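You operate a simulated robot arm through the tools that you are given. There is no shell and no other tool. Be economical: measure what you need, move in short steps, check, and stop when the job is done.

Carry out the task below with a simulated two-armed robot. There is one attempt and no reset: what you move stays moved.

TASK
Pick up the maroon thread cone with one hand, pass it to the other hand and put it on the stand top before the needle. Set down upright: maroon thread cone.

It is judged by the outcome, as a careful person would: the job done as asked, and still so three seconds after it is handed in. It fails if anything else is knocked over, pushed out of place, dropped, spilled or broken.

THE ROBOT
Two 7-joint arms with two-finger parallel grippers on one trunk, on a base that drives. Base frame: it is fixed to the floor where the robot stands at the start and does not move with it; the origin is under the middle of the robot, x ahead of it, y to its left, z up. Lengths are in m, angles in rad, forces in N, time in s.
The left shoulder is at the start at [0.11, 0.169, 1.503], the right one opposite. Each reaches about 0.988 m from its shoulder. Places, roughly: stand top before the needle (20x16 cm) [-0.14, -0.94, 0.78]. Payload 1.57 kg a hand.
The TCP of each hand is the grasp point between the finger pads, 0.03 m short of the fingertips. In the tool frame z runs along the fingers and y along their closing line. Largest opening 0.08 m; finger width 0.017, thickness 0.012; the body of the gripper, 0.04 by 0.082 m, starts 0.08 m behind the TCP.
Orientation is that of the tool frame in the base frame, as [roll, pitch, yaw] about the fixed x, y, z axes, in that order (R = Rz(yaw) Ry(pitch) Rx(roll)). With the fingers straight down and closing along the base's y, the tool's x points along the base's -x, its y along +y and its z along -z.

THE INTERFACE
- The arms move only by the tool nudge_tool. It takes "left_series", "right_series" or both (then of equal length, played together; a hand with none holds still); each is a list of rows, each an object of numbers (a shift or turn left out is 0, a gripper value left out holds the last): "jaw": the opening, from 0 (shut) to 1 (fully open); "dx", "dy", "dz": the shift along the tool's x, y, z in m; "wx", "wy", "wz": the turn, a rotation vector about the tool's x, y, z in rad. In form: [{"jaw": .., "dx": .., "dy": .., "dz": .., "wx": .., "wy": .., "wz": ..}, ...]. A call has 1 to 20 rows; each row shifts and turns the commanded pose from where the row before left it, along the tool's axes as they then stand. A row lasts 0.2 s, in which the tool goes at most 0.05 m and 0.15 rad; a call with a longer step from one row to the next is refused whole, and so is a gripper value outside its range. A pose out of reach is approached as far as the arm can. The call stops where the force on the tool passes 40 N (or 10 N more than at its start, if that is more) or the arm is blocked; 0.2 s more then pass. Each finger travels about 0.072 m/s and halts on what it meets, pressing with about 42 N; the grip force reading is that of the motor and also rises with nothing between the fingers. The clock runs only during rows and for 0.2 s after the last one: add rows that do not move to give the fingers time. It gives the time, the measured TCP pose, the force on the tool (base axes), the opening and the grip force at its end, in the units of the frame above (readings bear some noise), with the torque about the TCP (base axes, N m) and any sound that the robot's microphone picked up.
- Cameras (640 x 400 px; columns grow to the right, rows downward): "scene" is now at [0.1111, -0.0525, 1.6673]; the picture's right is [-0.89, -0.46, 0.00], its down [-0.42, 0.80, -0.42] and it looks along [0.19, -0.37, -0.91] (base axes); focal length 243 px, centre (320, 200). "left" rides on the left gripper at [0.072, 0.007, -0.122] in its tool frame; the picture's right is [-0.09, 1.00, 0.00], its down [-0.84, -0.08, -0.54] and it looks along [-0.54, -0.05, 0.84] (tool axes); focal length 238 px, centre (320, 200). "right" rides on the right gripper at [0.072, -0.007, -0.122] in its tool frame; the picture's right is [0.09, 1.00, 0.00], its down [-0.84, 0.08, -0.54] and it looks along [-0.54, 0.05, 0.84] (tool axes); focal length 238 px, centre (320, 200). There is no depth. A picture from a camera that has moved, and an enlarged one, comes with that camera's place and axes in the base frame and with its lens.
- get_image(camera): a new picture of that camera. The clock stands still meanwhile.
- slide_trunk(by): slides the trunk up (or, below 0, down) by that many m; the arms and the scene camera ride with it, the base frame stays. It gives what a move gives, with no picture.
- roll_base(legs): drives the robot by 1 to 6 legs, each [ahead, left, turn to the left] in m, m and rad, along the robot's own axes; the way and the turn of a leg run together, so that a leg with both is an arc; at most 1.5 m and 3.142 rad a leg. The arms and the cameras ride along, it lands a little off, and it stops where it bumps. It gives what a move gives.
- turn_head(pan, tilt): turns the head with the scene camera to pan (to the left, within 1.501 rad either way) and tilt (down, from -0.506 to 1.204), counted from straight ahead of the robot. It gives what a move gives.
- zoom(camera, box): a new picture of the part [left, top, right, bottom] of that camera's present view, enlarged. The clock stands still meanwhile.
- close_job(): hands the job in; it is judged then, once.

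Work in short steps. Places have to be worked out from the pictures, the camera data and where the tool is seen: move nearer, look again, correct. Check each grasp and each placing, and mend what went wrong. You have 120 turns and 92 pictures in all, those below and enlarged ones among them. Open the grippers and draw the arms clear of the work before you hand the job in, unless the task says otherwise; then end with one line.

The tools are called after "Emit:" as a command line: name --argument value ..., lists and objects as JSON in quotes. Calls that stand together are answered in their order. nudge_tool: Moves the arms, as the interface text tells. Its arguments: {"type":"object","properties":{"left_series":{"type":"array","items":{"type":"object","properties":{"jaw":{"type":"number"},"dx":{"type":"number"},"dy":{"type":"number"},"dz":{"type":"number"},"wx":{"type":"number"},"wy":{"type":"number"},"wz":{"type":"number"}}}},"right_series":{"type":"array","items":{"type":"object","properties":{"jaw":{"type":"number"},"dx":{"type":"number"},"dy":{"type":"number"},"dz":{"type":"number"},"wx":{"type":"number"},"wy":{"type":"number"},"wz":{"type":"number"}}}}},"required":[]} The other tools are called the same way: slide_trunk (by) slides the trunk up or down; roll_base (legs) drives the base; turn_head (pan, tilt) turns the head that bears the scene camera; get_image (camera) takes a picture; zoom (camera, box) takes an enlarged picture of a part of a camera's view; close_job () hands the job in.

At the start:

```text
time_s: 0.0
left_tool_pos: [0.3547, -0.0107, 0.9995]
left_ee_rot: [3.141, 0.001, 3.14]
left_wrist_force: [-0.2, -0.3, -0.4]
left_wrist_torque: [-0.01, -0.02, -0.01]
left_finger_gap: 0.0801
left_grip_force: 0.1
right_tool_pos: [0.3673, -0.4659, 0.9997]
right_ee_rot: [-3.141, 0.001, 3.141]
right_wrist_force: [-0.1, 0.0, -0.1]
right_wrist_torque: [0.01, 0.0, -0.01]
right_finger_gap: 0.0798
right_grip_force: 0.0
trunk travel left (down, up): [-0.817, 0.073]
robot x, y, heading: [0.0017, -0.0035, -0.001]
head pan, tilt: [-1.087, 1.14]
```

scene: 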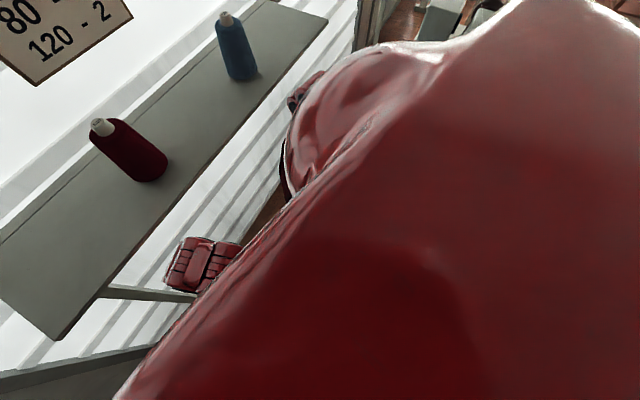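
right: 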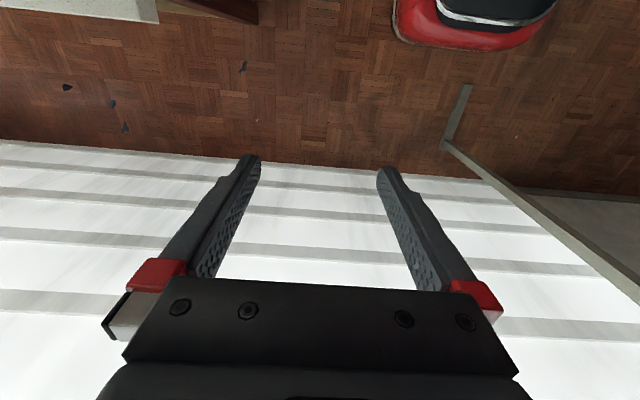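
left: 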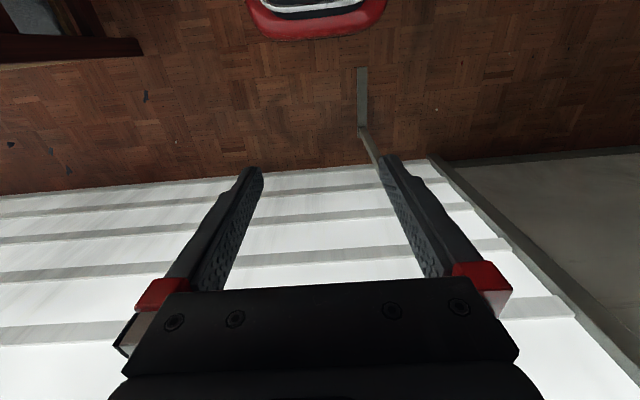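

The scene shows a maroon cone on a shelf ahead and a blue one beside it. I'll turn the head to look ahead and see the scene better.

Emit:
turn_head --pan -0.2 --tilt 0.7

Emit:
get_image --camera "scene"

Emit:
turn_head --pan -1.5 --tilt 0.7

Emit:
get_image --camera "scene"

```text
time_s: 1.2
left_tool_pos: [0.3559, -0.01, 0.9997]
left_ee_rot: [-3.141, 0.0, 3.14]
left_wrist_force: [0.6, -0.2, -0.4]
left_wrist_torque: [0.01, -0.01, -0.01]
left_finger_gap: 0.0804
left_grip_force: 0.1
right_tool_pos: [0.3674, -0.4657, 1.0004]
right_ee_rot: [-3.141, -0.003, -3.14]
right_wrist_force: [0.8, 0.4, -0.8]
right_wrist_torque: [0.01, -0.03, 0.01]
right_finger_gap: 0.08
right_grip_force: 0.1
trunk travel left (down, up): [-0.817, 0.073]
robot x, y, heading: [0.0022, -0.0004, -0.001]
head pan, tilt: [-0.201, 0.7]
```

```text
88 pictures are left
camera scene: at [0.1664, -0.0162, 1.6998], right [-0.2, -0.98, 0.0], down [-0.63, 0.13, -0.76], along [0.75, -0.15, -0.64], focal length 243 px, centre (320, 200)
```

scene: 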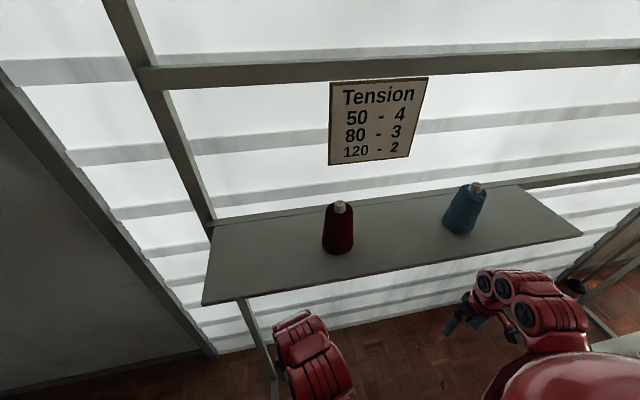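

```text
time_s: 2.7
left_tool_pos: [0.3554, -0.0094, 1.0003]
left_ee_rot: [-3.14, 0.001, 3.139]
left_wrist_force: [0.9, -0.3, 0.5]
left_wrist_torque: [-0.01, 0.05, -0.02]
left_finger_gap: 0.08
left_grip_force: 0.2
right_tool_pos: [0.3678, -0.4648, 1.0004]
right_ee_rot: [-3.14, -0.002, 3.141]
right_wrist_force: [-0.2, -0.2, -0.1]
right_wrist_torque: [0.01, 0.01, -0.01]
right_finger_gap: 0.0799
right_grip_force: 0.1
trunk travel left (down, up): [-0.817, 0.073]
robot x, y, heading: [-0.0017, -0.0011, -0.0]
head pan, tilt: [-1.499, 0.7]
```

```text
87 pictures are left
camera scene: at [0.0893, -0.0839, 1.6998], right [-1.0, -0.07, 0.0], down [-0.05, 0.64, -0.76], along [0.06, -0.76, -0.64], focal length 243 px, centre (320, 200)
```

scene: 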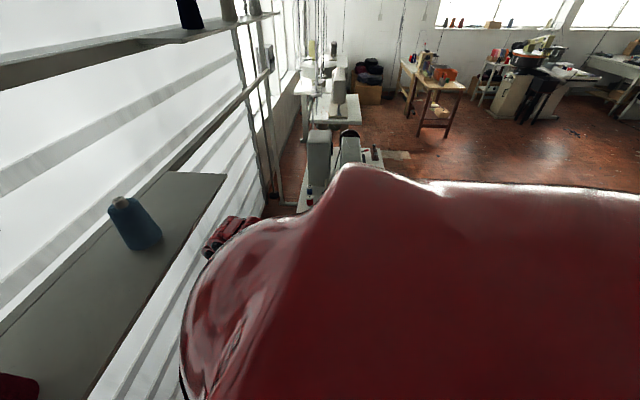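

Triangulating the two views puts the shelf top near z≈1.32 with its front edge at x≈0.39, and the maroon cone near (0.46,-0.11). It is close to the robot, so I'll check the surroundings before backing up.

Emit:
turn_head --pan 1.5 --tilt 0.6

Emit:
get_image --camera "scene"

Emit:
turn_head --pan -1.5 --tilt 0.1

Emit:
get_image --camera "scene"

Emit:
turn_head --pan 0.3 --tilt 0.5

Emit:
get_image --camera "scene"

```text
time_s: 5.3
left_tool_pos: [0.3556, -0.0098, 1.0005]
left_ee_rot: [3.14, 0.0, 3.138]
left_wrist_force: [-0.1, -0.2, 0.3]
left_wrist_torque: [-0.03, -0.02, 0.0]
left_finger_gap: 0.0801
left_grip_force: 0.1
right_tool_pos: [0.3682, -0.4653, 0.9995]
right_ee_rot: [-3.14, -0.002, -3.141]
right_wrist_force: [-0.9, 0.2, 1.1]
right_wrist_torque: [0.01, 0.0, 0.0]
right_finger_gap: 0.08
right_grip_force: 0.1
trunk travel left (down, up): [-0.817, 0.073]
robot x, y, heading: [-0.0001, -0.001, 0.001]
head pan, tilt: [1.499, 0.6]
```

```text
86 pictures are left
camera scene: at [0.0895, 0.089, 1.7085], right [1.0, -0.07, 0.0], down [-0.04, -0.56, -0.83], along [0.06, 0.82, -0.56], focal length 243 px, centre (320, 200)
```

scene: 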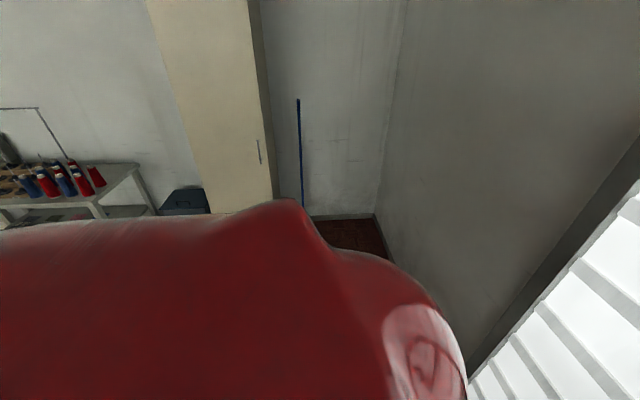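

```text
time_s: 7.9
left_tool_pos: [0.3554, -0.01, 0.9995]
left_ee_rot: [-3.14, -0.001, 3.142]
left_wrist_force: [-0.3, -0.6, 0.6]
left_wrist_torque: [-0.02, 0.01, -0.03]
left_finger_gap: 0.0796
left_grip_force: 0.1
right_tool_pos: [0.3673, -0.4649, 0.9985]
right_ee_rot: [-3.141, 0.0, 3.142]
right_wrist_force: [-0.3, -0.2, -0.1]
right_wrist_torque: [0.02, 0.0, 0.01]
right_finger_gap: 0.0799
right_grip_force: 0.0
trunk travel left (down, up): [-0.817, 0.073]
robot x, y, heading: [-0.0025, -0.0001, -0.001]
head pan, tilt: [-1.499, 0.099]
```

```text
85 pictures are left
camera scene: at [0.0898, -0.091, 1.7546], right [-1.0, -0.07, 0.0], down [-0.01, 0.1, -0.99], along [0.07, -0.99, -0.1], focal length 243 px, centre (320, 200)
```

scene: 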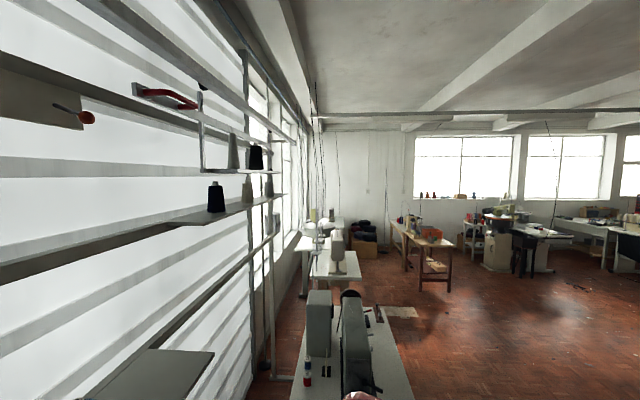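

```text
time_s: 9.7
left_tool_pos: [0.3552, -0.0096, 1.0]
left_ee_rot: [3.141, 0.001, 3.139]
left_wrist_force: [0.1, 0.0, -0.1]
left_wrist_torque: [-0.01, 0.02, -0.02]
left_finger_gap: 0.08
left_grip_force: 0.1
right_tool_pos: [0.3665, -0.4648, 1.0001]
right_ee_rot: [-3.141, -0.001, -3.141]
right_wrist_force: [-0.6, 0.2, -0.8]
right_wrist_torque: [-0.01, 0.0, 0.0]
right_finger_gap: 0.0798
right_grip_force: 0.1
trunk travel left (down, up): [-0.817, 0.073]
robot x, y, heading: [-0.0026, -0.0036, 0.001]
head pan, tilt: [0.3, 0.499]
```

```text
84 pictures are left
camera scene: at [0.1701, 0.0277, 1.7176], right [0.3, -0.96, 0.0], down [-0.46, -0.14, -0.88], along [0.84, 0.26, -0.48], focal length 243 px, centre (320, 200)
```

scene: 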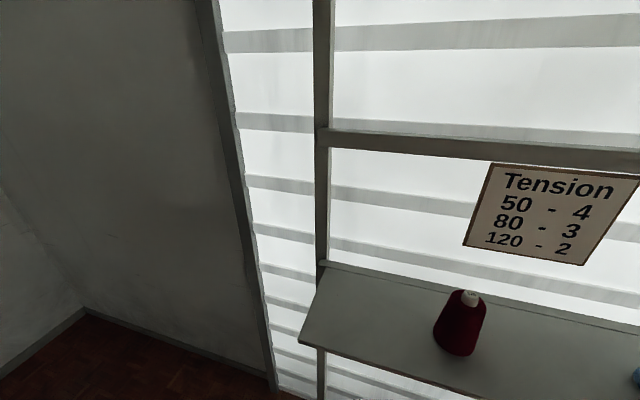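

The cone's base triangulates to around (0.455,-0.113), with z between 1.32 and 1.38. I'll back up 0.3 m for working room and a better baseline.

Emit:
roll_base --legs '[[-0.3, 0, 0]]'

Emit:
turn_head --pan -0.1 --tilt 0.45

Emit:
get_image --camera "scene"

Emit:
turn_head --pan -1.3 --tilt 0.6

Emit:
get_image --camera "scene"

```text
time_s: 11.7
left_tool_pos: [0.0611, -0.0104, 0.9996]
left_ee_rot: [3.141, 0.0, 3.138]
left_wrist_force: [0.6, 0.3, -0.1]
left_wrist_torque: [0.01, 0.0, -0.01]
left_finger_gap: 0.0799
left_grip_force: 0.1
right_tool_pos: [0.0721, -0.4656, 0.9991]
right_ee_rot: [-3.141, -0.001, 3.139]
right_wrist_force: [-0.3, 0.9, 0.5]
right_wrist_torque: [0.02, 0.01, 0.01]
right_finger_gap: 0.08
right_grip_force: 0.1
trunk travel left (down, up): [-0.817, 0.073]
robot x, y, heading: [-0.2983, -0.0037, 0.001]
head pan, tilt: [0.3, 0.499]
```

```text
time_s: 12.6
left_tool_pos: [0.0603, -0.0111, 0.9998]
left_ee_rot: [3.141, 0.0, 3.137]
left_wrist_force: [0.3, 0.3, -1.0]
left_wrist_torque: [0.02, -0.02, -0.02]
left_finger_gap: 0.0802
left_grip_force: 0.0
right_tool_pos: [0.0719, -0.4651, 0.9997]
right_ee_rot: [3.141, -0.003, 3.141]
right_wrist_force: [-0.4, -0.8, 0.4]
right_wrist_torque: [0.02, -0.01, -0.01]
right_finger_gap: 0.08
right_grip_force: 0.0
trunk travel left (down, up): [-0.817, 0.073]
robot x, y, heading: [-0.2945, -0.0016, -0.005]
head pan, tilt: [-0.099, 0.45]
```

```text
83 pictures are left
camera scene: at [-0.1195, -0.0082, 1.722], right [-0.1, -0.99, 0.0], down [-0.43, 0.04, -0.9], along [0.9, -0.09, -0.44], focal length 243 px, centre (320, 200)
```

scene: 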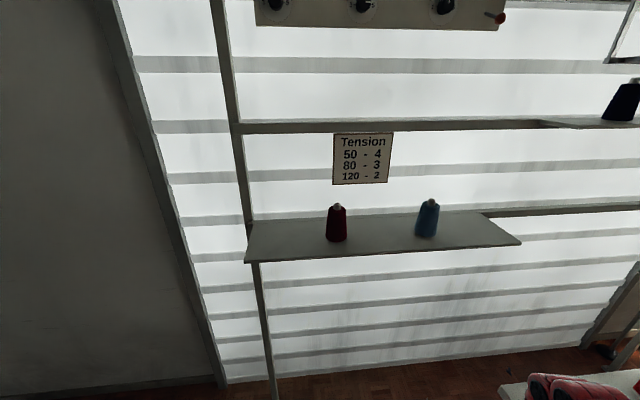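

```text
time_s: 13.9
left_tool_pos: [0.0607, -0.0108, 1.0008]
left_ee_rot: [3.142, -0.001, 3.138]
left_wrist_force: [-0.2, -0.5, -0.5]
left_wrist_torque: [0.03, 0.01, -0.03]
left_finger_gap: 0.08
left_grip_force: 0.1
right_tool_pos: [0.0719, -0.4652, 0.9999]
right_ee_rot: [3.141, -0.002, 3.139]
right_wrist_force: [-0.5, 0.0, 0.3]
right_wrist_torque: [-0.01, -0.02, 0.0]
right_finger_gap: 0.08
right_grip_force: 0.1
trunk travel left (down, up): [-0.817, 0.073]
robot x, y, heading: [-0.2943, 0.002, -0.006]
head pan, tilt: [-1.3, 0.6]
```

```text
82 pictures are left
camera scene: at [-0.188, -0.0842, 1.7085], right [-0.96, -0.27, 0.0], down [-0.15, 0.54, -0.83], along [0.22, -0.8, -0.56], focal length 243 px, centre (320, 200)
```

scene: 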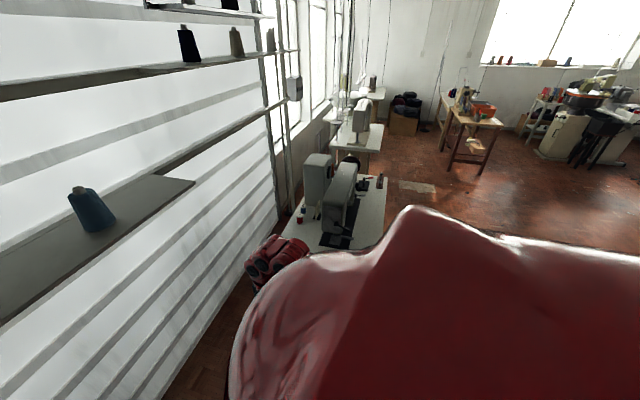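

The combined views put the cone at about (0.48,-0.12), base z≈1.29, roughly 6 cm wide and 12 cm tall. Before choosing grasps I want to see the stand, so I'll turn the base right.

Emit:
roll_base --legs '[[0, 0, -0.8]]'

Emit:
turn_head --pan -0.6 --tilt 0.7

Emit:
get_image --camera "scene"

```text
time_s: 16.4
left_tool_pos: [-0.0505, -0.2593, 0.9995]
left_ee_rot: [3.14, 0.001, 2.349]
left_wrist_force: [-0.7, 0.8, 0.3]
left_wrist_torque: [0.03, 0.04, 0.02]
left_finger_gap: 0.0802
left_grip_force: 0.0
right_tool_pos: [-0.3655, -0.5883, 0.9999]
right_ee_rot: [-3.141, -0.001, 2.354]
right_wrist_force: [-0.7, 0.5, -1.0]
right_wrist_torque: [0.02, -0.04, 0.01]
right_finger_gap: 0.0801
right_grip_force: 0.0
trunk travel left (down, up): [-0.817, 0.073]
robot x, y, heading: [-0.2925, 0.0003, -0.79]
head pan, tilt: [-1.3, 0.6]
```

```text
time_s: 17.5
left_tool_pos: [-0.0511, -0.2597, 1.0005]
left_ee_rot: [3.139, 0.001, 2.351]
left_wrist_force: [-0.1, -0.4, -0.7]
left_wrist_torque: [-0.08, 0.03, -0.02]
left_finger_gap: 0.0799
left_grip_force: 0.0
right_tool_pos: [-0.3659, -0.5881, 0.9987]
right_ee_rot: [-3.141, -0.001, 2.354]
right_wrist_force: [-0.9, -0.4, 0.3]
right_wrist_torque: [-0.01, 0.01, -0.02]
right_finger_gap: 0.08
right_grip_force: 0.0
trunk travel left (down, up): [-0.817, 0.073]
robot x, y, heading: [-0.2939, 0.0011, -0.788]
head pan, tilt: [-0.6, 0.7]
```

```text
81 pictures are left
camera scene: at [-0.22, -0.1393, 1.6999], right [-0.98, -0.18, 0.0], down [-0.12, 0.63, -0.76], along [0.14, -0.75, -0.64], focal length 243 px, centre (320, 200)
```

scene: 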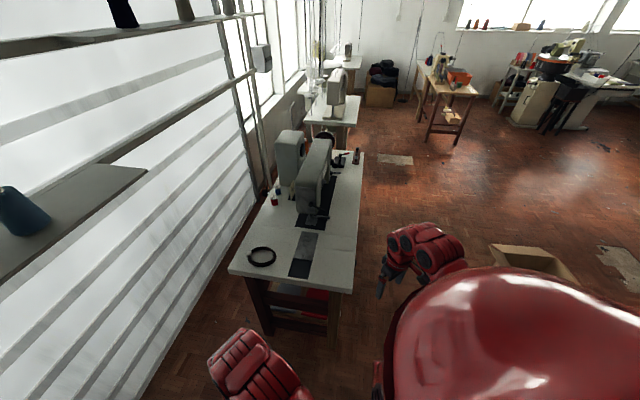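

I can see the sewing table with its machine. Zooming in on the table end where the stand point should be.

Emit:
zoom --camera "scene" --box '[220, 120, 380, 340]'

```text
1.82 times, centred on (300, 230) of scene
camera zoom: at [-0.22, -0.1393, 1.6999], right [-0.98, -0.18, 0.0], down [-0.12, 0.63, -0.76], along [0.14, -0.75, -0.64], focal length 442 px, centre (356, 146)
```

zoom: 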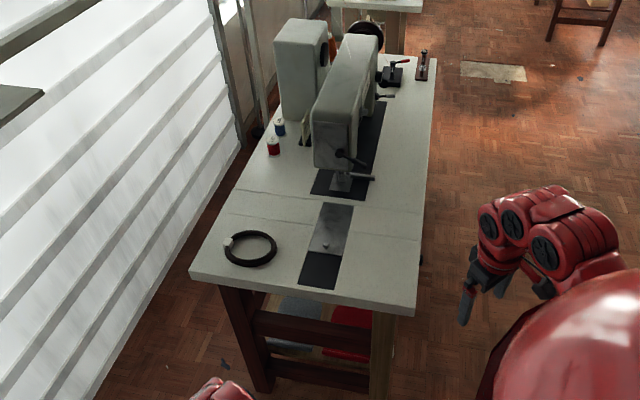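

The target spot is the pale tabletop in front of the needle, near (-0.14,-0.94), with the table edge at x≈-0.235 and the dark plate from x≈-0.06. Plan: the left hand picks the cone low from the front, tilted; the right takes it from above and places it. Turning back to face the shelf.

Emit:
roll_base --legs '[[0, 0, 0.788]]'

Emit:
turn_head --pan -0.1 --tilt 0.5

Emit:
nudge_tool --left_series '[{"dx": -0.018, "dy": -0.011, "dz": -0.04}, {"dx": -0.018, "dy": -0.011, "dz": -0.04}, {"dx": -0.018, "dy": -0.011, "dz": -0.04}, {"dx": -0.018, "dy": -0.011, "dz": -0.04}, {"dx": -0.018, "dy": -0.011, "dz": -0.04}, {"dx": -0.018, "dy": -0.011, "dz": -0.04}, {"dx": -0.018, "dy": -0.011, "dz": -0.04}, {"dx": -0.018, "dy": -0.011, "dz": -0.04}, {"dx": -0.018, "dy": -0.011, "dz": -0.04}, {"dx": -0.018, "dy": -0.011, "dz": -0.04}, {"wy": -0.134}, {"wy": -0.134}, {"wy": -0.134}, {"wy": -0.134}, {"wy": -0.134}, {"wy": -0.134}, {"wy": -0.134}, {"wy": -0.134}, {}]'

Emit:
get_image --camera "left"

Emit:
get_image --camera "scene"

```text
time_s: 20.0
left_tool_pos: [0.0609, -0.0047, 1.0002]
left_ee_rot: [3.139, 0.002, -3.128]
left_wrist_force: [-0.2, -0.7, 0.5]
left_wrist_torque: [0.03, 0.02, 0.01]
left_finger_gap: 0.0802
left_grip_force: 0.0
right_tool_pos: [0.0794, -0.4598, 0.9994]
right_ee_rot: [3.142, 0.001, -3.127]
right_wrist_force: [-0.9, 0.2, -0.4]
right_wrist_torque: [0.02, -0.01, 0.02]
right_finger_gap: 0.0799
right_grip_force: 0.0
trunk travel left (down, up): [-0.817, 0.073]
robot x, y, heading: [-0.2916, -0.0034, 0.014]
head pan, tilt: [-0.6, 0.7]
```

```text
time_s: 20.9
left_tool_pos: [0.0616, -0.0048, 0.9995]
left_ee_rot: [3.139, 0.0, -3.129]
left_wrist_force: [0.7, -1.2, 0.0]
left_wrist_torque: [0.04, 0.03, -0.01]
left_finger_gap: 0.08
left_grip_force: 0.2
right_tool_pos: [0.0798, -0.4589, 0.9999]
right_ee_rot: [3.141, 0.001, -3.126]
right_wrist_force: [0.6, 0.0, 0.1]
right_wrist_torque: [-0.02, 0.0, 0.03]
right_finger_gap: 0.08
right_grip_force: 0.0
trunk travel left (down, up): [-0.817, 0.073]
robot x, y, heading: [-0.2932, -0.0021, 0.016]
head pan, tilt: [-0.099, 0.499]
```

```text
time_s: 24.9
left_tool_pos: [0.0855, -0.0233, 1.055]
left_ee_rot: [3.138, 0.16, -3.127]
left_wrist_force: [-0.4, -0.3, 0.4]
left_wrist_torque: [0.02, -0.01, -0.01]
left_finger_gap: 0.0802
left_grip_force: 0.1
left hand out of reach, approached as far as the arm can: row 1, 2, 3, 4, 5, 6, 7, 8, 9, 10, 11, 12, 13, 14, 15, 16, 17, 18
right_tool_pos: [0.0795, -0.459, 0.9997]
right_ee_rot: [3.14, -0.001, -3.128]
right_wrist_force: [1.0, 0.3, -0.1]
right_wrist_torque: [0.01, 0.01, 0.02]
right_finger_gap: 0.08
right_grip_force: 0.0
trunk travel left (down, up): [-0.817, 0.073]
robot x, y, heading: [-0.2921, -0.002, 0.018]
head pan, tilt: [-0.099, 0.499]
```

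```text
79 pictures are left
camera left: at [-0.0039, -0.0186, 1.1654], right [0.08, 1.0, 0.02], down [0.74, -0.07, 0.67], along [0.67, -0.04, -0.74], focal length 238 px, centre (320, 200)
```

left: 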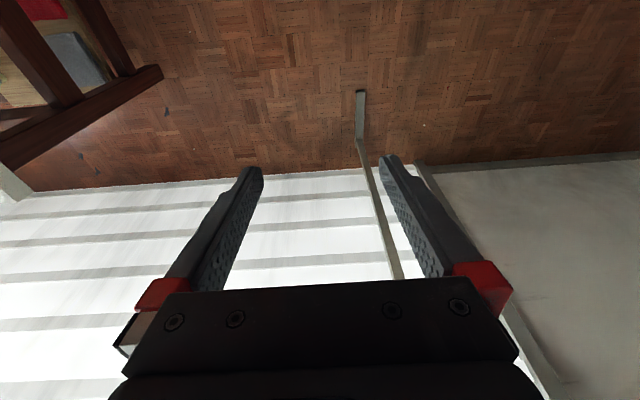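

```text
78 pictures are left
camera scene: at [-0.1206, -0.0052, 1.7176], right [-0.08, -1.0, 0.0], down [-0.48, 0.04, -0.88], along [0.87, -0.07, -0.48], focal length 243 px, centre (320, 200)
```

scene: 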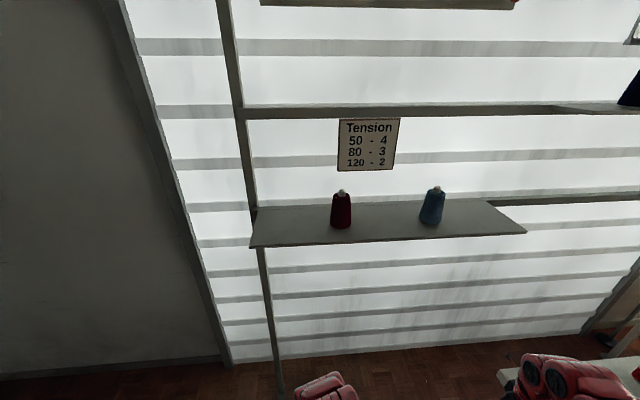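

The straight-up motion hit a joint limit. I'll first try tilting the fingers forward and moving ahead at low height.

Emit:
nudge_tool --left_series '[{"wy": -0.1, "dx": -0.02}, {"wy": -0.1, "dx": -0.02}, {"wy": -0.1, "dx": -0.02}, {}]'

```text
time_s: 25.9
left_tool_pos: [0.1272, -0.0242, 1.0631]
left_ee_rot: [3.13, 0.351, -3.129]
left_wrist_force: [0.4, 0.5, -0.1]
left_wrist_torque: [0.01, 0.0, -0.03]
left_finger_gap: 0.0798
left_grip_force: 0.1
left hand out of reach, approached as far as the arm can: row 1, 2
right_tool_pos: [0.0796, -0.4581, 1.0]
right_ee_rot: [-3.141, 0.001, -3.126]
right_wrist_force: [0.4, -0.2, 0.0]
right_wrist_torque: [-0.04, 0.02, 0.01]
right_finger_gap: 0.0802
right_grip_force: 0.0
trunk travel left (down, up): [-0.817, 0.073]
robot x, y, heading: [-0.294, 0.0024, 0.017]
head pan, tilt: [-0.099, 0.499]
```

Tilting while moving along the tool's -x works. Continuing that way.

Emit:
nudge_tool --left_series '[{"wy": -0.12, "dx": -0.035}, {"wy": -0.12, "dx": -0.035}, {"wy": -0.12, "dx": -0.035}, {"wy": -0.12, "dx": -0.035}, {"wy": -0.12, "dx": -0.035}, {"wy": -0.12, "dx": -0.035}, {}]'

```text
time_s: 27.5
left_tool_pos: [0.2875, -0.0212, 1.1903]
left_ee_rot: [3.124, 1.075, -3.14]
left_wrist_force: [0.2, 1.1, 0.0]
left_wrist_torque: [0.03, -0.02, -0.02]
left_finger_gap: 0.0799
left_grip_force: 0.1
right_tool_pos: [0.078, -0.4587, 1.0006]
right_ee_rot: [-3.141, 0.0, -3.127]
right_wrist_force: [-0.4, -1.0, 0.0]
right_wrist_torque: [-0.03, 0.0, -0.01]
right_finger_gap: 0.08
right_grip_force: 0.1
trunk travel left (down, up): [-0.817, 0.073]
robot x, y, heading: [-0.2963, 0.0004, 0.017]
head pan, tilt: [-0.099, 0.499]
```

Now at the right tilt; raise above shelf level and shift right to line up with the cone, staying in front of the shelf edge.

Emit:
nudge_tool --left_series '[{"dx": -0.0353, "dy": -0.0165, "dz": -0.0153}, {"dx": -0.0353, "dy": -0.0165, "dz": -0.0153}, {"dx": -0.0353, "dy": -0.0165, "dz": -0.0153}, {"dx": -0.0353, "dy": -0.0165, "dz": -0.0153}, {"dx": -0.0353, "dy": -0.0165, "dz": -0.0153}, {"dx": -0.0353, "dy": -0.0165, "dz": -0.0153}, {}]'

Emit:
get_image --camera "left"

Emit:
get_image --camera "scene"

```text
time_s: 29.1
left_tool_pos: [0.3099, -0.1216, 1.4178]
left_ee_rot: [3.127, 1.076, -3.139]
left_wrist_force: [-0.2, -0.1, 0.1]
left_wrist_torque: [-0.04, -0.01, 0.0]
left_finger_gap: 0.0799
left_grip_force: 0.1
right_tool_pos: [0.0808, -0.4582, 1.0006]
right_ee_rot: [3.141, -0.001, -3.127]
right_wrist_force: [-0.1, 0.7, -0.5]
right_wrist_torque: [0.02, 0.01, 0.01]
right_finger_gap: 0.08
right_grip_force: 0.0
trunk travel left (down, up): [-0.817, 0.073]
robot x, y, heading: [-0.2954, 0.0001, 0.012]
head pan, tilt: [-0.099, 0.499]
```

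```text
77 pictures are left
camera left: at [0.1676, -0.1169, 1.4135], right [0.03, 1.0, 0.09], down [-0.08, -0.09, 0.99], along [1.0, -0.03, 0.07], focal length 238 px, centre (320, 200)
```

left: 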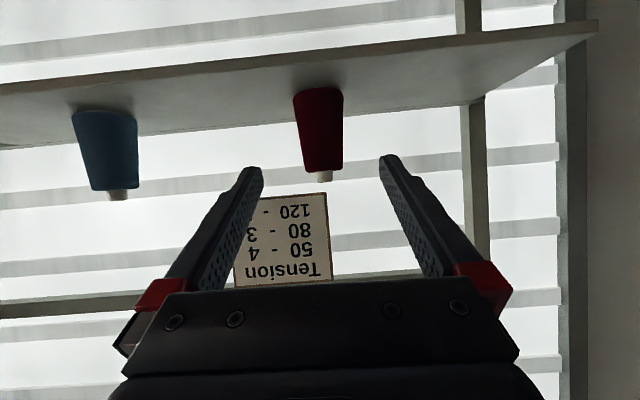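

```text
76 pictures are left
camera scene: at [-0.1204, -0.0047, 1.7175], right [-0.08, -1.0, 0.0], down [-0.48, 0.04, -0.88], along [0.87, -0.07, -0.48], focal length 243 px, centre (320, 200)
```

scene: 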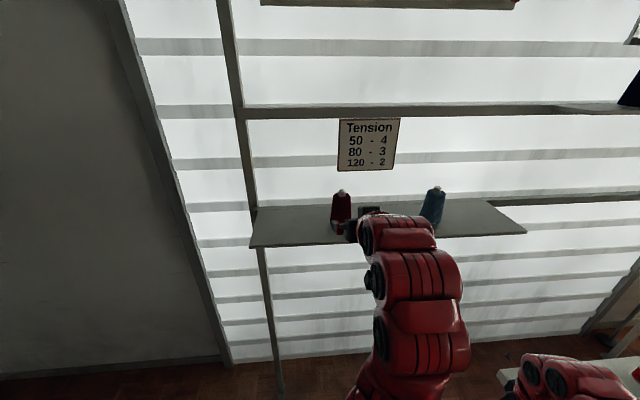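

The wrist view confirms the cone sits on the approach line at y≈-0.117, with its tip at z≈1.412 and shelf at z≈1.29. Base width is about 6.5 cm. I'll approach part way and look again.

Emit:
nudge_tool --left_series '[{"dz": 0.035, "dx": -0.003}, {"dz": 0.035, "dx": -0.003}, {"dz": 0.035, "dx": -0.003}, {}]'

Emit:
get_image --camera "left"

Emit:
zoom --camera "scene" --box '[280, 160, 440, 260]'

```text
time_s: 30.1
left_tool_pos: [0.4052, -0.122, 1.3756]
left_ee_rot: [3.128, 1.075, -3.138]
left_wrist_force: [-0.5, 0.4, -0.1]
left_wrist_torque: [0.01, 0.01, -0.02]
left_finger_gap: 0.0799
left_grip_force: 0.1
right_tool_pos: [0.0799, -0.4595, 0.9992]
right_ee_rot: [-3.141, 0.001, -3.127]
right_wrist_force: [-0.7, 0.1, -0.2]
right_wrist_torque: [0.03, 0.0, 0.04]
right_finger_gap: 0.0801
right_grip_force: 0.1
trunk travel left (down, up): [-0.817, 0.073]
robot x, y, heading: [-0.2957, 0.0017, 0.022]
head pan, tilt: [-0.099, 0.499]
```

```text
75 pictures are left
camera left: at [0.2648, -0.1177, 1.3718], right [0.03, 1.0, 0.09], down [-0.08, -0.09, 0.99], along [1.0, -0.03, 0.07], focal length 238 px, centre (320, 200)
```

left: 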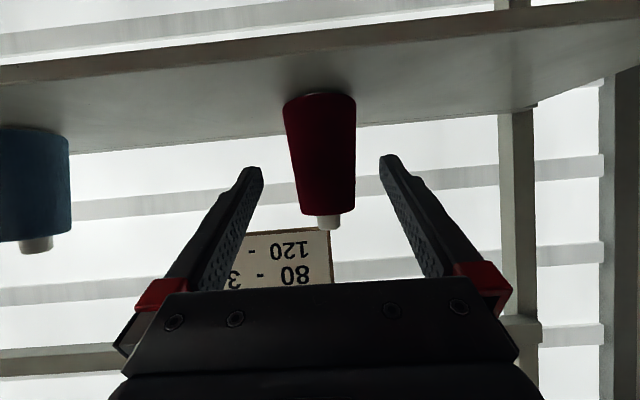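

```text
4.00 times, centred on (360, 210) of scene
camera zoom: at [-0.1211, -0.0054, 1.7176], right [-0.08, -1.0, 0.0], down [-0.48, 0.04, -0.88], along [0.88, -0.07, -0.48], focal length 972 px, centre (160, 160)
```

zoom: 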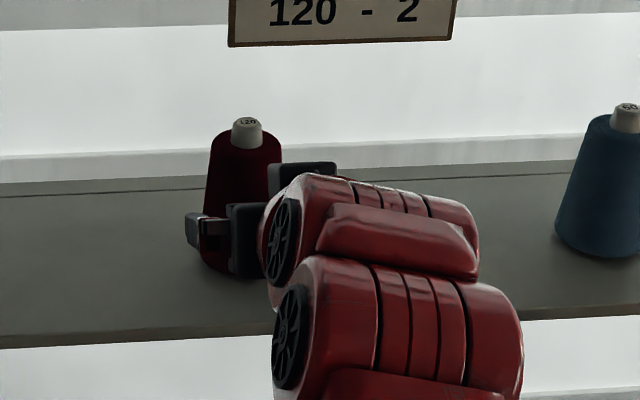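

Cone centre is about x≈0.488, well centred between fingers. Advancing the last 9.5 cm, then checking before closing.

Emit:
nudge_tool --left_series '[{"dz": 0.025, "dx": -0.0005, "dy": 0.0005}, {"dz": 0.025, "dx": -0.0005, "dy": 0.0005}, {"dz": 0.025, "dx": -0.0005}, {"dz": 0.02, "dx": -0.0005}, {}]'

Emit:
get_image --camera "left"

Emit:
zoom --camera "scene" --box '[280, 160, 440, 260]'

```text
time_s: 31.3
left_tool_pos: [0.49, -0.1198, 1.3316]
left_ee_rot: [3.125, 1.074, -3.139]
left_wrist_force: [-0.6, -0.1, 0.1]
left_wrist_torque: [-0.03, -0.04, 0.03]
left_finger_gap: 0.0797
left_grip_force: 0.1
right_tool_pos: [0.0796, -0.4602, 1.0004]
right_ee_rot: [-3.141, 0.0, -3.125]
right_wrist_force: [-0.7, 0.5, 0.5]
right_wrist_torque: [-0.02, 0.01, 0.0]
right_finger_gap: 0.0801
right_grip_force: 0.1
trunk travel left (down, up): [-0.817, 0.073]
robot x, y, heading: [-0.2966, 0.0025, 0.015]
head pan, tilt: [-0.099, 0.499]
```

```text
73 pictures are left
camera left: at [0.3497, -0.115, 1.3283], right [0.03, 1.0, 0.09], down [-0.08, -0.09, 0.99], along [1.0, -0.03, 0.07], focal length 238 px, centre (320, 200)
```

left: 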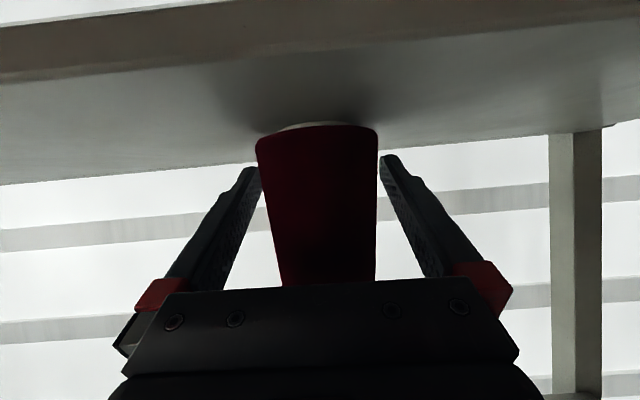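

```text
4.00 times, centred on (360, 210) of scene
camera zoom: at [-0.1213, -0.0054, 1.7176], right [-0.08, -1.0, 0.0], down [-0.48, 0.04, -0.88], along [0.88, -0.07, -0.48], focal length 972 px, centre (160, 160)
```

zoom: 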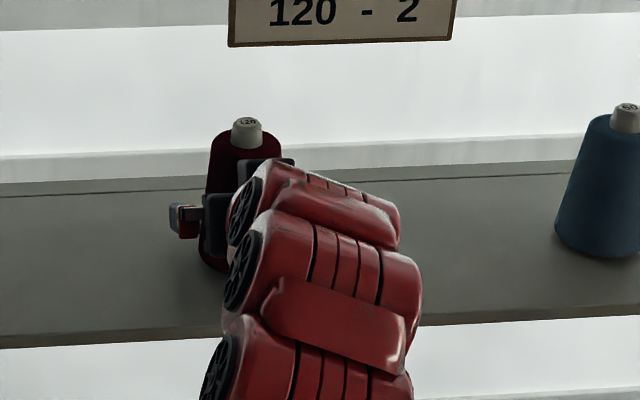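

The cone is straddled with the pads just past its axis. Closing the left gripper.

Emit:
nudge_tool --left_series '[{"jaw": 0.3}, {"jaw": 0.3}, {"jaw": 0.3}, {"jaw": 0.3}, {"jaw": 0.3}]'

```text
time_s: 32.5
left_tool_pos: [0.4907, -0.1186, 1.3318]
left_ee_rot: [3.125, 1.075, -3.14]
left_wrist_force: [2.1, 0.8, 1.8]
left_wrist_torque: [-0.06, -0.03, -0.01]
left_finger_gap: 0.0606
left_grip_force: 41.0
right_tool_pos: [0.0798, -0.46, 0.9999]
right_ee_rot: [3.141, -0.001, -3.127]
right_wrist_force: [0.1, 0.2, -0.1]
right_wrist_torque: [-0.03, 0.0, -0.04]
right_finger_gap: 0.0801
right_grip_force: 0.2
trunk travel left (down, up): [-0.817, 0.073]
robot x, y, heading: [-0.293, 0.0008, 0.014]
head pan, tilt: [-0.099, 0.499]
```

Gripped at 6.1 cm with 41 N. Lifting 6 cm straight up and checking.

Emit:
nudge_tool --left_series '[{"dx": -0.0176, "dz": -0.0095}, {"dx": -0.0176, "dz": -0.0095}, {"dx": -0.0176, "dz": -0.0095}, {}]'

Emit:
get_image --camera "scene"

Emit:
get_image --camera "left"

```text
time_s: 33.5
left_tool_pos: [0.4921, -0.1203, 1.3908]
left_ee_rot: [3.123, 1.074, 3.14]
left_wrist_force: [-0.4, 0.1, -2.1]
left_wrist_torque: [-0.02, -0.01, -0.02]
left_finger_gap: 0.0601
left_grip_force: 42.1
right_tool_pos: [0.0792, -0.4588, 0.9994]
right_ee_rot: [3.141, -0.004, -3.126]
right_wrist_force: [-0.1, -0.5, 0.4]
right_wrist_torque: [-0.01, -0.02, 0.06]
right_finger_gap: 0.08
right_grip_force: 0.0
trunk travel left (down, up): [-0.817, 0.073]
robot x, y, heading: [-0.2967, 0.0039, 0.012]
head pan, tilt: [-0.099, 0.499]
```

```text
71 pictures are left
camera scene: at [-0.1203, -0.0053, 1.7175], right [-0.08, -1.0, 0.0], down [-0.48, 0.04, -0.88], along [0.87, -0.07, -0.48], focal length 243 px, centre (320, 200)
```

scene: 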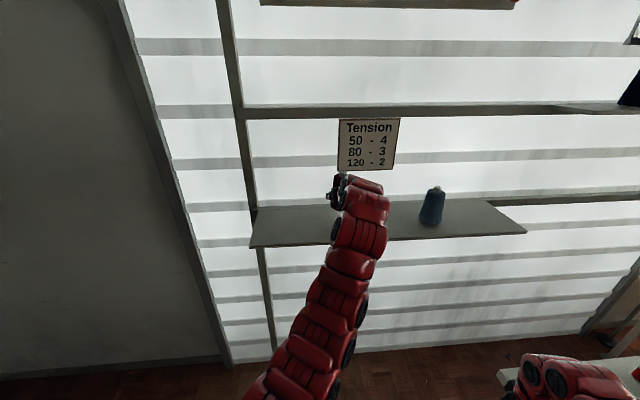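

```text
70 pictures are left
camera left: at [0.3521, -0.1153, 1.3867], right [0.03, 1.0, 0.09], down [-0.08, -0.09, 0.99], along [1.0, -0.03, 0.07], focal length 238 px, centre (320, 200)
```

left: 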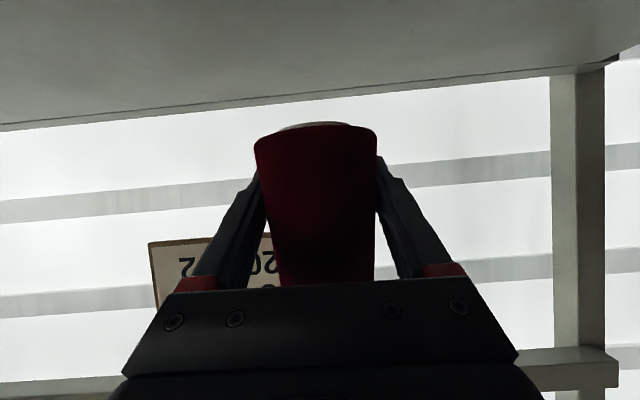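

The cone is held securely and upright. I'll back the base away 0.2 m from the shelf.

Emit:
roll_base --legs '[[-0.2, 0, 0]]'

Emit:
get_image --camera "scene"

```text
time_s: 35.1
left_tool_pos: [0.2935, -0.1204, 1.3901]
left_ee_rot: [3.125, 1.074, -3.136]
left_wrist_force: [0.8, 0.3, -1.7]
left_wrist_torque: [-0.02, 0.03, -0.03]
left_finger_gap: 0.0604
left_grip_force: 42.0
right_tool_pos: [-0.1178, -0.4609, 0.9997]
right_ee_rot: [3.141, -0.003, -3.123]
right_wrist_force: [1.1, -0.7, -0.7]
right_wrist_torque: [0.01, 0.0, 0.01]
right_finger_gap: 0.0802
right_grip_force: 0.1
trunk travel left (down, up): [-0.817, 0.073]
robot x, y, heading: [-0.4974, -0.0033, 0.022]
head pan, tilt: [-0.099, 0.499]
```

```text
69 pictures are left
camera scene: at [-0.3205, -0.0083, 1.7173], right [-0.08, -1.0, 0.0], down [-0.48, 0.04, -0.88], along [0.87, -0.07, -0.48], focal length 243 px, centre (320, 200)
```

scene: 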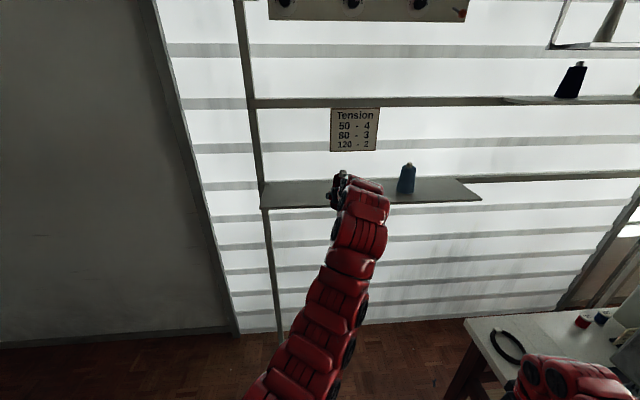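

Now clear of the shelf. Lowering the left hand to a handover place around (0.15,-0.15,1.08).

Emit:
nudge_tool --left_series '[{"dx": 0.0377, "dy": -0.0033, "dz": 0.0027}, {"dx": 0.0377, "dy": -0.0033, "dz": 0.0027}, {"dx": 0.0377, "dy": -0.0033, "dz": 0.0027}, {"dx": 0.0377, "dy": -0.0033, "dz": 0.0027}, {"dx": 0.0377, "dy": -0.0033, "dz": 0.0027}, {"dx": 0.0377, "dy": -0.0033, "dz": 0.0027}, {"dx": 0.0377, "dy": -0.0033, "dz": 0.0027}, {"dx": 0.0377, "dy": -0.0033, "dz": 0.0027}, {"dx": 0.0377, "dy": -0.0033, "dz": 0.0027}, {}]'

Emit:
turn_head --pan -0.15 --tilt 0.9

Emit:
get_image --camera "scene"

```text
time_s: 37.3
left_tool_pos: [0.1505, -0.1494, 1.0814]
left_ee_rot: [3.125, 1.075, -3.137]
left_wrist_force: [-0.5, -0.1, -2.0]
left_wrist_torque: [0.0, -0.05, -0.02]
left_finger_gap: 0.0604
left_grip_force: 42.3
right_tool_pos: [-0.1214, -0.4613, 0.9996]
right_ee_rot: [3.141, -0.001, -3.122]
right_wrist_force: [-0.9, 0.2, 0.4]
right_wrist_torque: [-0.04, 0.0, -0.01]
right_finger_gap: 0.08
right_grip_force: 0.0
trunk travel left (down, up): [-0.817, 0.073]
robot x, y, heading: [-0.496, -0.0029, 0.022]
head pan, tilt: [-0.099, 0.499]
```

```text
time_s: 38.2
left_tool_pos: [0.1503, -0.1495, 1.0815]
left_ee_rot: [3.125, 1.076, -3.138]
left_wrist_force: [0.4, -0.4, -1.4]
left_wrist_torque: [0.0, 0.01, -0.03]
left_finger_gap: 0.0605
left_grip_force: 42.1
right_tool_pos: [-0.1203, -0.4618, 1.0002]
right_ee_rot: [-3.141, 0.0, -3.123]
right_wrist_force: [-0.2, -0.8, -0.2]
right_wrist_torque: [-0.02, 0.0, 0.0]
right_finger_gap: 0.0802
right_grip_force: 0.1
trunk travel left (down, up): [-0.817, 0.073]
robot x, y, heading: [-0.4964, -0.0028, 0.021]
head pan, tilt: [-0.15, 0.901]
```

```text
68 pictures are left
camera scene: at [-0.3378, -0.0107, 1.6837], right [-0.13, -0.99, 0.0], down [-0.78, 0.1, -0.62], along [0.62, -0.08, -0.78], focal length 243 px, centre (320, 200)
```

scene: 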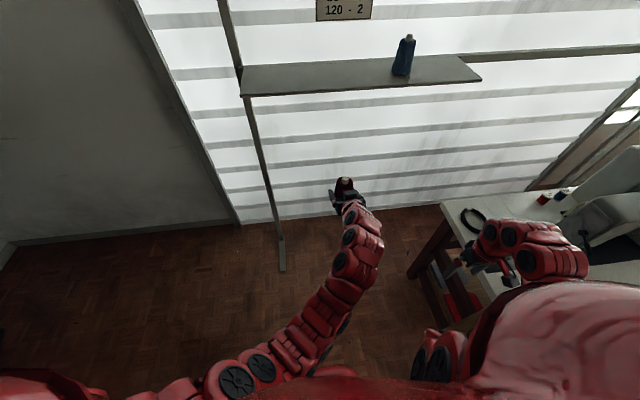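

Left is in place. Moving the right hand forward, then up, to a spot beside the cone.

Emit:
nudge_tool --right_series '[{"dx": -0.045}, {"dx": -0.045}, {"dx": -0.045}, {"dx": -0.045}, {"dx": -0.045}, {"dx": -0.03, "dz": -0.03}, {"dz": -0.04}, {"dz": -0.04}, {"dz": -0.04}, {"dz": -0.04}, {"dz": -0.03}, {}]'

Emit:
get_image --camera "right"

Emit:
get_image --camera "scene"

```text
time_s: 40.8
left_tool_pos: [0.1523, -0.1488, 1.0826]
left_ee_rot: [3.125, 1.075, -3.137]
left_wrist_force: [0.0, 0.3, -0.7]
left_wrist_torque: [0.02, 0.02, -0.02]
left_finger_gap: 0.0604
left_grip_force: 42.5
right_tool_pos: [0.136, -0.4545, 1.2206]
right_ee_rot: [-3.14, -0.003, -3.122]
right_wrist_force: [-1.2, -0.3, 0.0]
right_wrist_torque: [0.03, -0.03, 0.0]
right_finger_gap: 0.08
right_grip_force: 0.1
trunk travel left (down, up): [-0.817, 0.073]
robot x, y, heading: [-0.4967, -0.0065, 0.017]
head pan, tilt: [-0.15, 0.901]
```

```text
67 pictures are left
camera right: at [0.0633, -0.4613, 1.3418], right [-0.11, 0.99, 0.0], down [0.84, 0.09, 0.54], along [0.54, 0.06, -0.84], focal length 238 px, centre (320, 200)
```

right: 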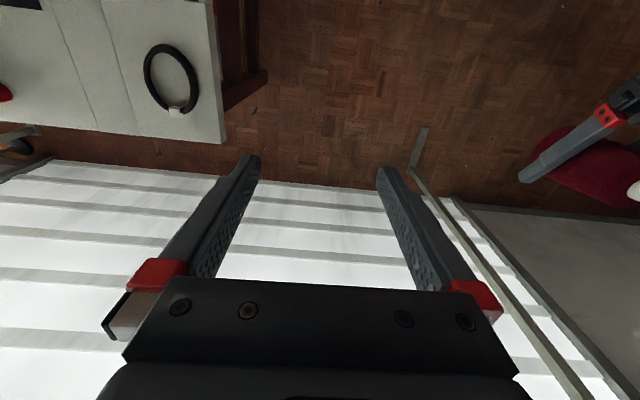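

```text
66 pictures are left
camera scene: at [-0.3374, -0.0107, 1.6836], right [-0.13, -0.99, 0.0], down [-0.78, 0.1, -0.62], along [0.62, -0.08, -0.78], focal length 243 px, centre (320, 200)
```

scene: 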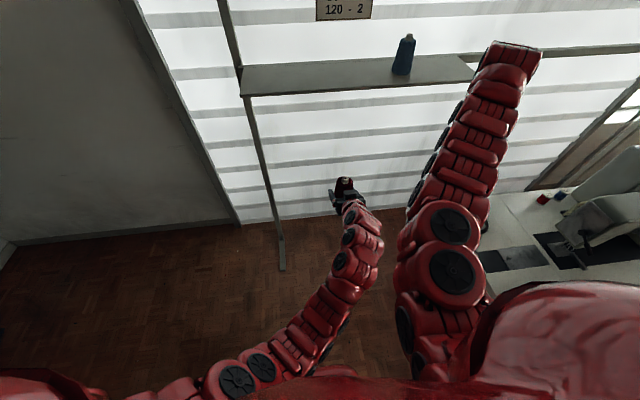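

Cone tip is at about (0.146,-0.148,1.158). Moving the right hand left at its present height (tips 3 cm above the cone tip), stopping short to look.

Emit:
nudge_tool --right_series '[{"dy": 0.04, "dx": -0.002}, {"dy": 0.04, "dx": -0.003}, {"dy": 0.04, "dx": -0.003}, {"dy": 0.04, "dx": -0.003}, {"dy": 0.04, "dx": -0.003}, {}]'

Emit:
get_image --camera "right"

```text
time_s: 42.2
left_tool_pos: [0.1508, -0.1494, 1.082]
left_ee_rot: [3.125, 1.075, -3.139]
left_wrist_force: [-0.9, 0.0, -2.1]
left_wrist_torque: [-0.02, -0.03, -0.02]
left_finger_gap: 0.0603
left_grip_force: 42.4
right_tool_pos: [0.1474, -0.2578, 1.2183]
right_ee_rot: [3.141, -0.002, -3.122]
right_wrist_force: [0.1, 0.2, -1.1]
right_wrist_torque: [-0.02, -0.03, 0.01]
right_finger_gap: 0.0798
right_grip_force: 0.1
trunk travel left (down, up): [-0.817, 0.073]
robot x, y, heading: [-0.4997, -0.0025, 0.018]
head pan, tilt: [-0.15, 0.901]
```

```text
65 pictures are left
camera right: at [0.0753, -0.2647, 1.3406], right [-0.11, 0.99, 0.0], down [0.84, 0.09, 0.54], along [0.54, 0.06, -0.84], focal length 238 px, centre (320, 200)
```

right: 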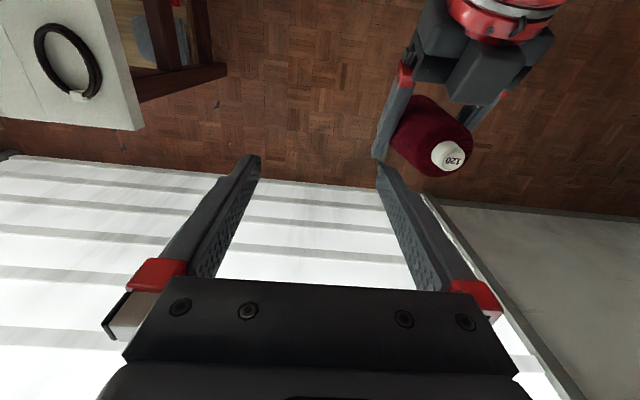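

The right wrist view puts the tip at about (0.140,-0.150). Moving directly above it.

Emit:
nudge_tool --right_series '[{"dy": 0.036, "dx": 0.001}, {"dy": 0.036, "dx": 0.001}, {"dy": 0.036, "dx": 0.001}, {}]'

Emit:
get_image --camera "right"

Emit:
zoom --camera "scene" --box '[280, 130, 440, 230]'

```text
time_s: 43.2
left_tool_pos: [0.151, -0.149, 1.0816]
left_ee_rot: [3.125, 1.075, -3.136]
left_wrist_force: [-0.1, -0.4, -1.5]
left_wrist_torque: [0.08, -0.03, 0.01]
left_finger_gap: 0.0601
left_grip_force: 42.4
right_tool_pos: [0.1411, -0.1475, 1.2182]
right_ee_rot: [3.141, -0.001, -3.122]
right_wrist_force: [-0.8, 0.6, -0.4]
right_wrist_torque: [0.0, -0.01, 0.0]
right_finger_gap: 0.0799
right_grip_force: 0.0
trunk travel left (down, up): [-0.817, 0.073]
robot x, y, heading: [-0.4971, -0.0037, 0.02]
head pan, tilt: [-0.15, 0.901]
```

```text
64 pictures are left
camera right: at [0.0687, -0.1546, 1.3402], right [-0.11, 0.99, 0.0], down [0.84, 0.09, 0.54], along [0.54, 0.06, -0.84], focal length 238 px, centre (320, 200)
```

right: 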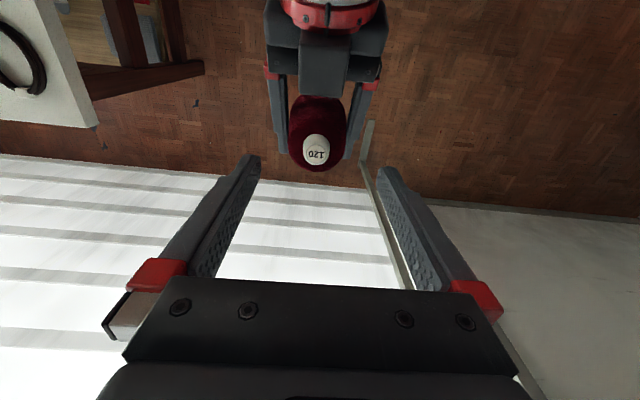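

```text
4.00 times, centred on (360, 180) of scene
camera zoom: at [-0.3376, -0.0113, 1.6836], right [-0.13, -0.99, 0.0], down [-0.78, 0.1, -0.62], along [0.62, -0.08, -0.78], focal length 972 px, centre (160, 280)
```

zoom: 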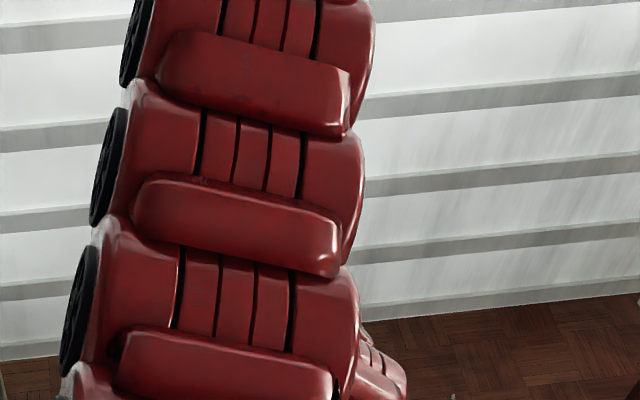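

The tip sits 3 mm behind and 2 mm right of the right tool axis. Correcting that and descending to z≈1.142, just above the left fingers.

Emit:
nudge_tool --right_series '[{"dy": -0.002, "dx": 0.003}, {"dz": 0.02}, {"dz": 0.02}, {"dz": 0.02}, {"dz": 0.016}, {}]'

Emit:
get_image --camera "right"

Emit:
get_image --camera "left"

```text
time_s: 44.6
left_tool_pos: [0.1513, -0.1503, 1.0808]
left_ee_rot: [3.125, 1.074, -3.136]
left_wrist_force: [-1.1, 0.0, -1.5]
left_wrist_torque: [-0.03, -0.02, 0.0]
left_finger_gap: 0.0602
left_grip_force: 42.2
right_tool_pos: [0.1421, -0.1432, 1.1881]
right_ee_rot: [-3.141, -0.005, -3.115]
right_wrist_force: [0.5, 0.0, 0.2]
right_wrist_torque: [0.0, -0.02, 0.0]
right_finger_gap: 0.0804
right_grip_force: 0.1
right hand out of reach, approached as far as the arm can: row 2, 3, 4, 5
trunk travel left (down, up): [-0.817, 0.073]
robot x, y, heading: [-0.4959, -0.0, 0.021]
head pan, tilt: [-0.15, 0.901]
```

```text
62 pictures are left
camera right: at [0.0701, -0.1507, 1.3118], right [-0.12, 0.99, 0.0], down [0.84, 0.1, 0.54], along [0.53, 0.06, -0.84], focal length 238 px, centre (320, 200)
```

right: 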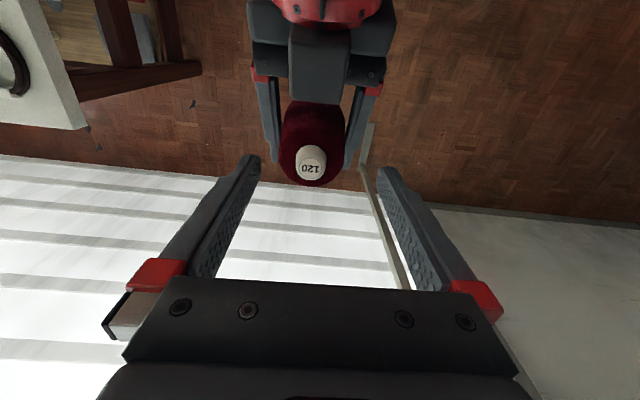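

```text
61 pictures are left
camera left: at [0.01, -0.1458, 1.0773], right [0.02, 1.0, 0.09], down [-0.08, -0.09, 0.99], along [1.0, -0.03, 0.07], focal length 238 px, centre (320, 200)
```

left: 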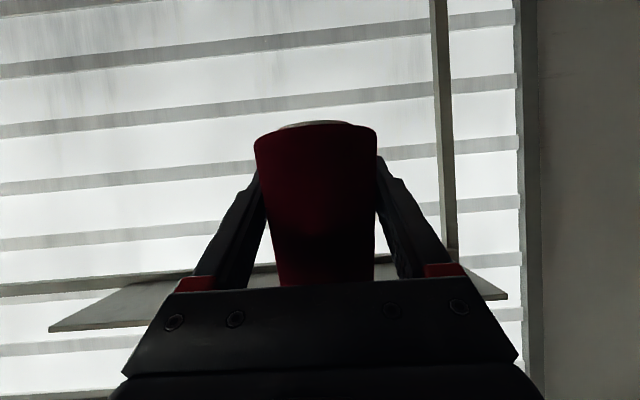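

The right arm hit a limit at z≈1.188. I'll set the right hand at z≈1.20 over the axis and bring the left hand up to it instead.

Emit:
nudge_tool --right_series '[{"dz": -0.014, "dy": -0.0065, "dx": 0.003}, {}]'

Emit:
get_image --camera "right"

```text
time_s: 45.2
left_tool_pos: [0.151, -0.1498, 1.0809]
left_ee_rot: [3.123, 1.073, -3.136]
left_wrist_force: [0.6, 0.2, -1.9]
left_wrist_torque: [0.01, 0.01, 0.0]
left_finger_gap: 0.0601
left_grip_force: 41.7
right_tool_pos: [0.1386, -0.1491, 1.2039]
right_ee_rot: [3.14, 0.0, -3.121]
right_wrist_force: [0.3, -0.5, 0.1]
right_wrist_torque: [-0.05, 0.0, -0.01]
right_finger_gap: 0.08
right_grip_force: 0.0
trunk travel left (down, up): [-0.817, 0.073]
robot x, y, heading: [-0.4956, -0.0059, 0.018]
head pan, tilt: [-0.15, 0.901]
```

```text
60 pictures are left
camera right: at [0.0676, -0.1566, 1.326], right [-0.11, 0.99, 0.0], down [0.84, 0.09, 0.54], along [0.54, 0.06, -0.84], focal length 238 px, centre (320, 200)
```

right: 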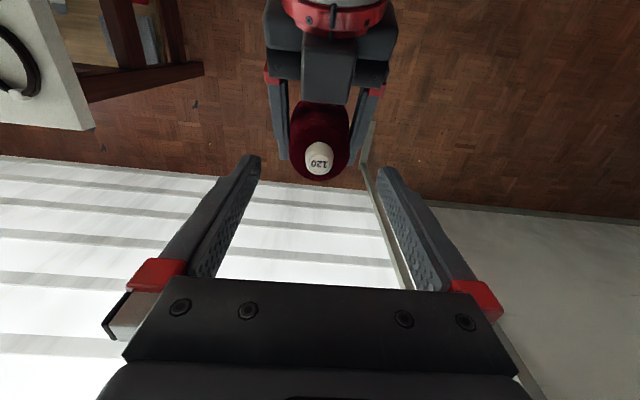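

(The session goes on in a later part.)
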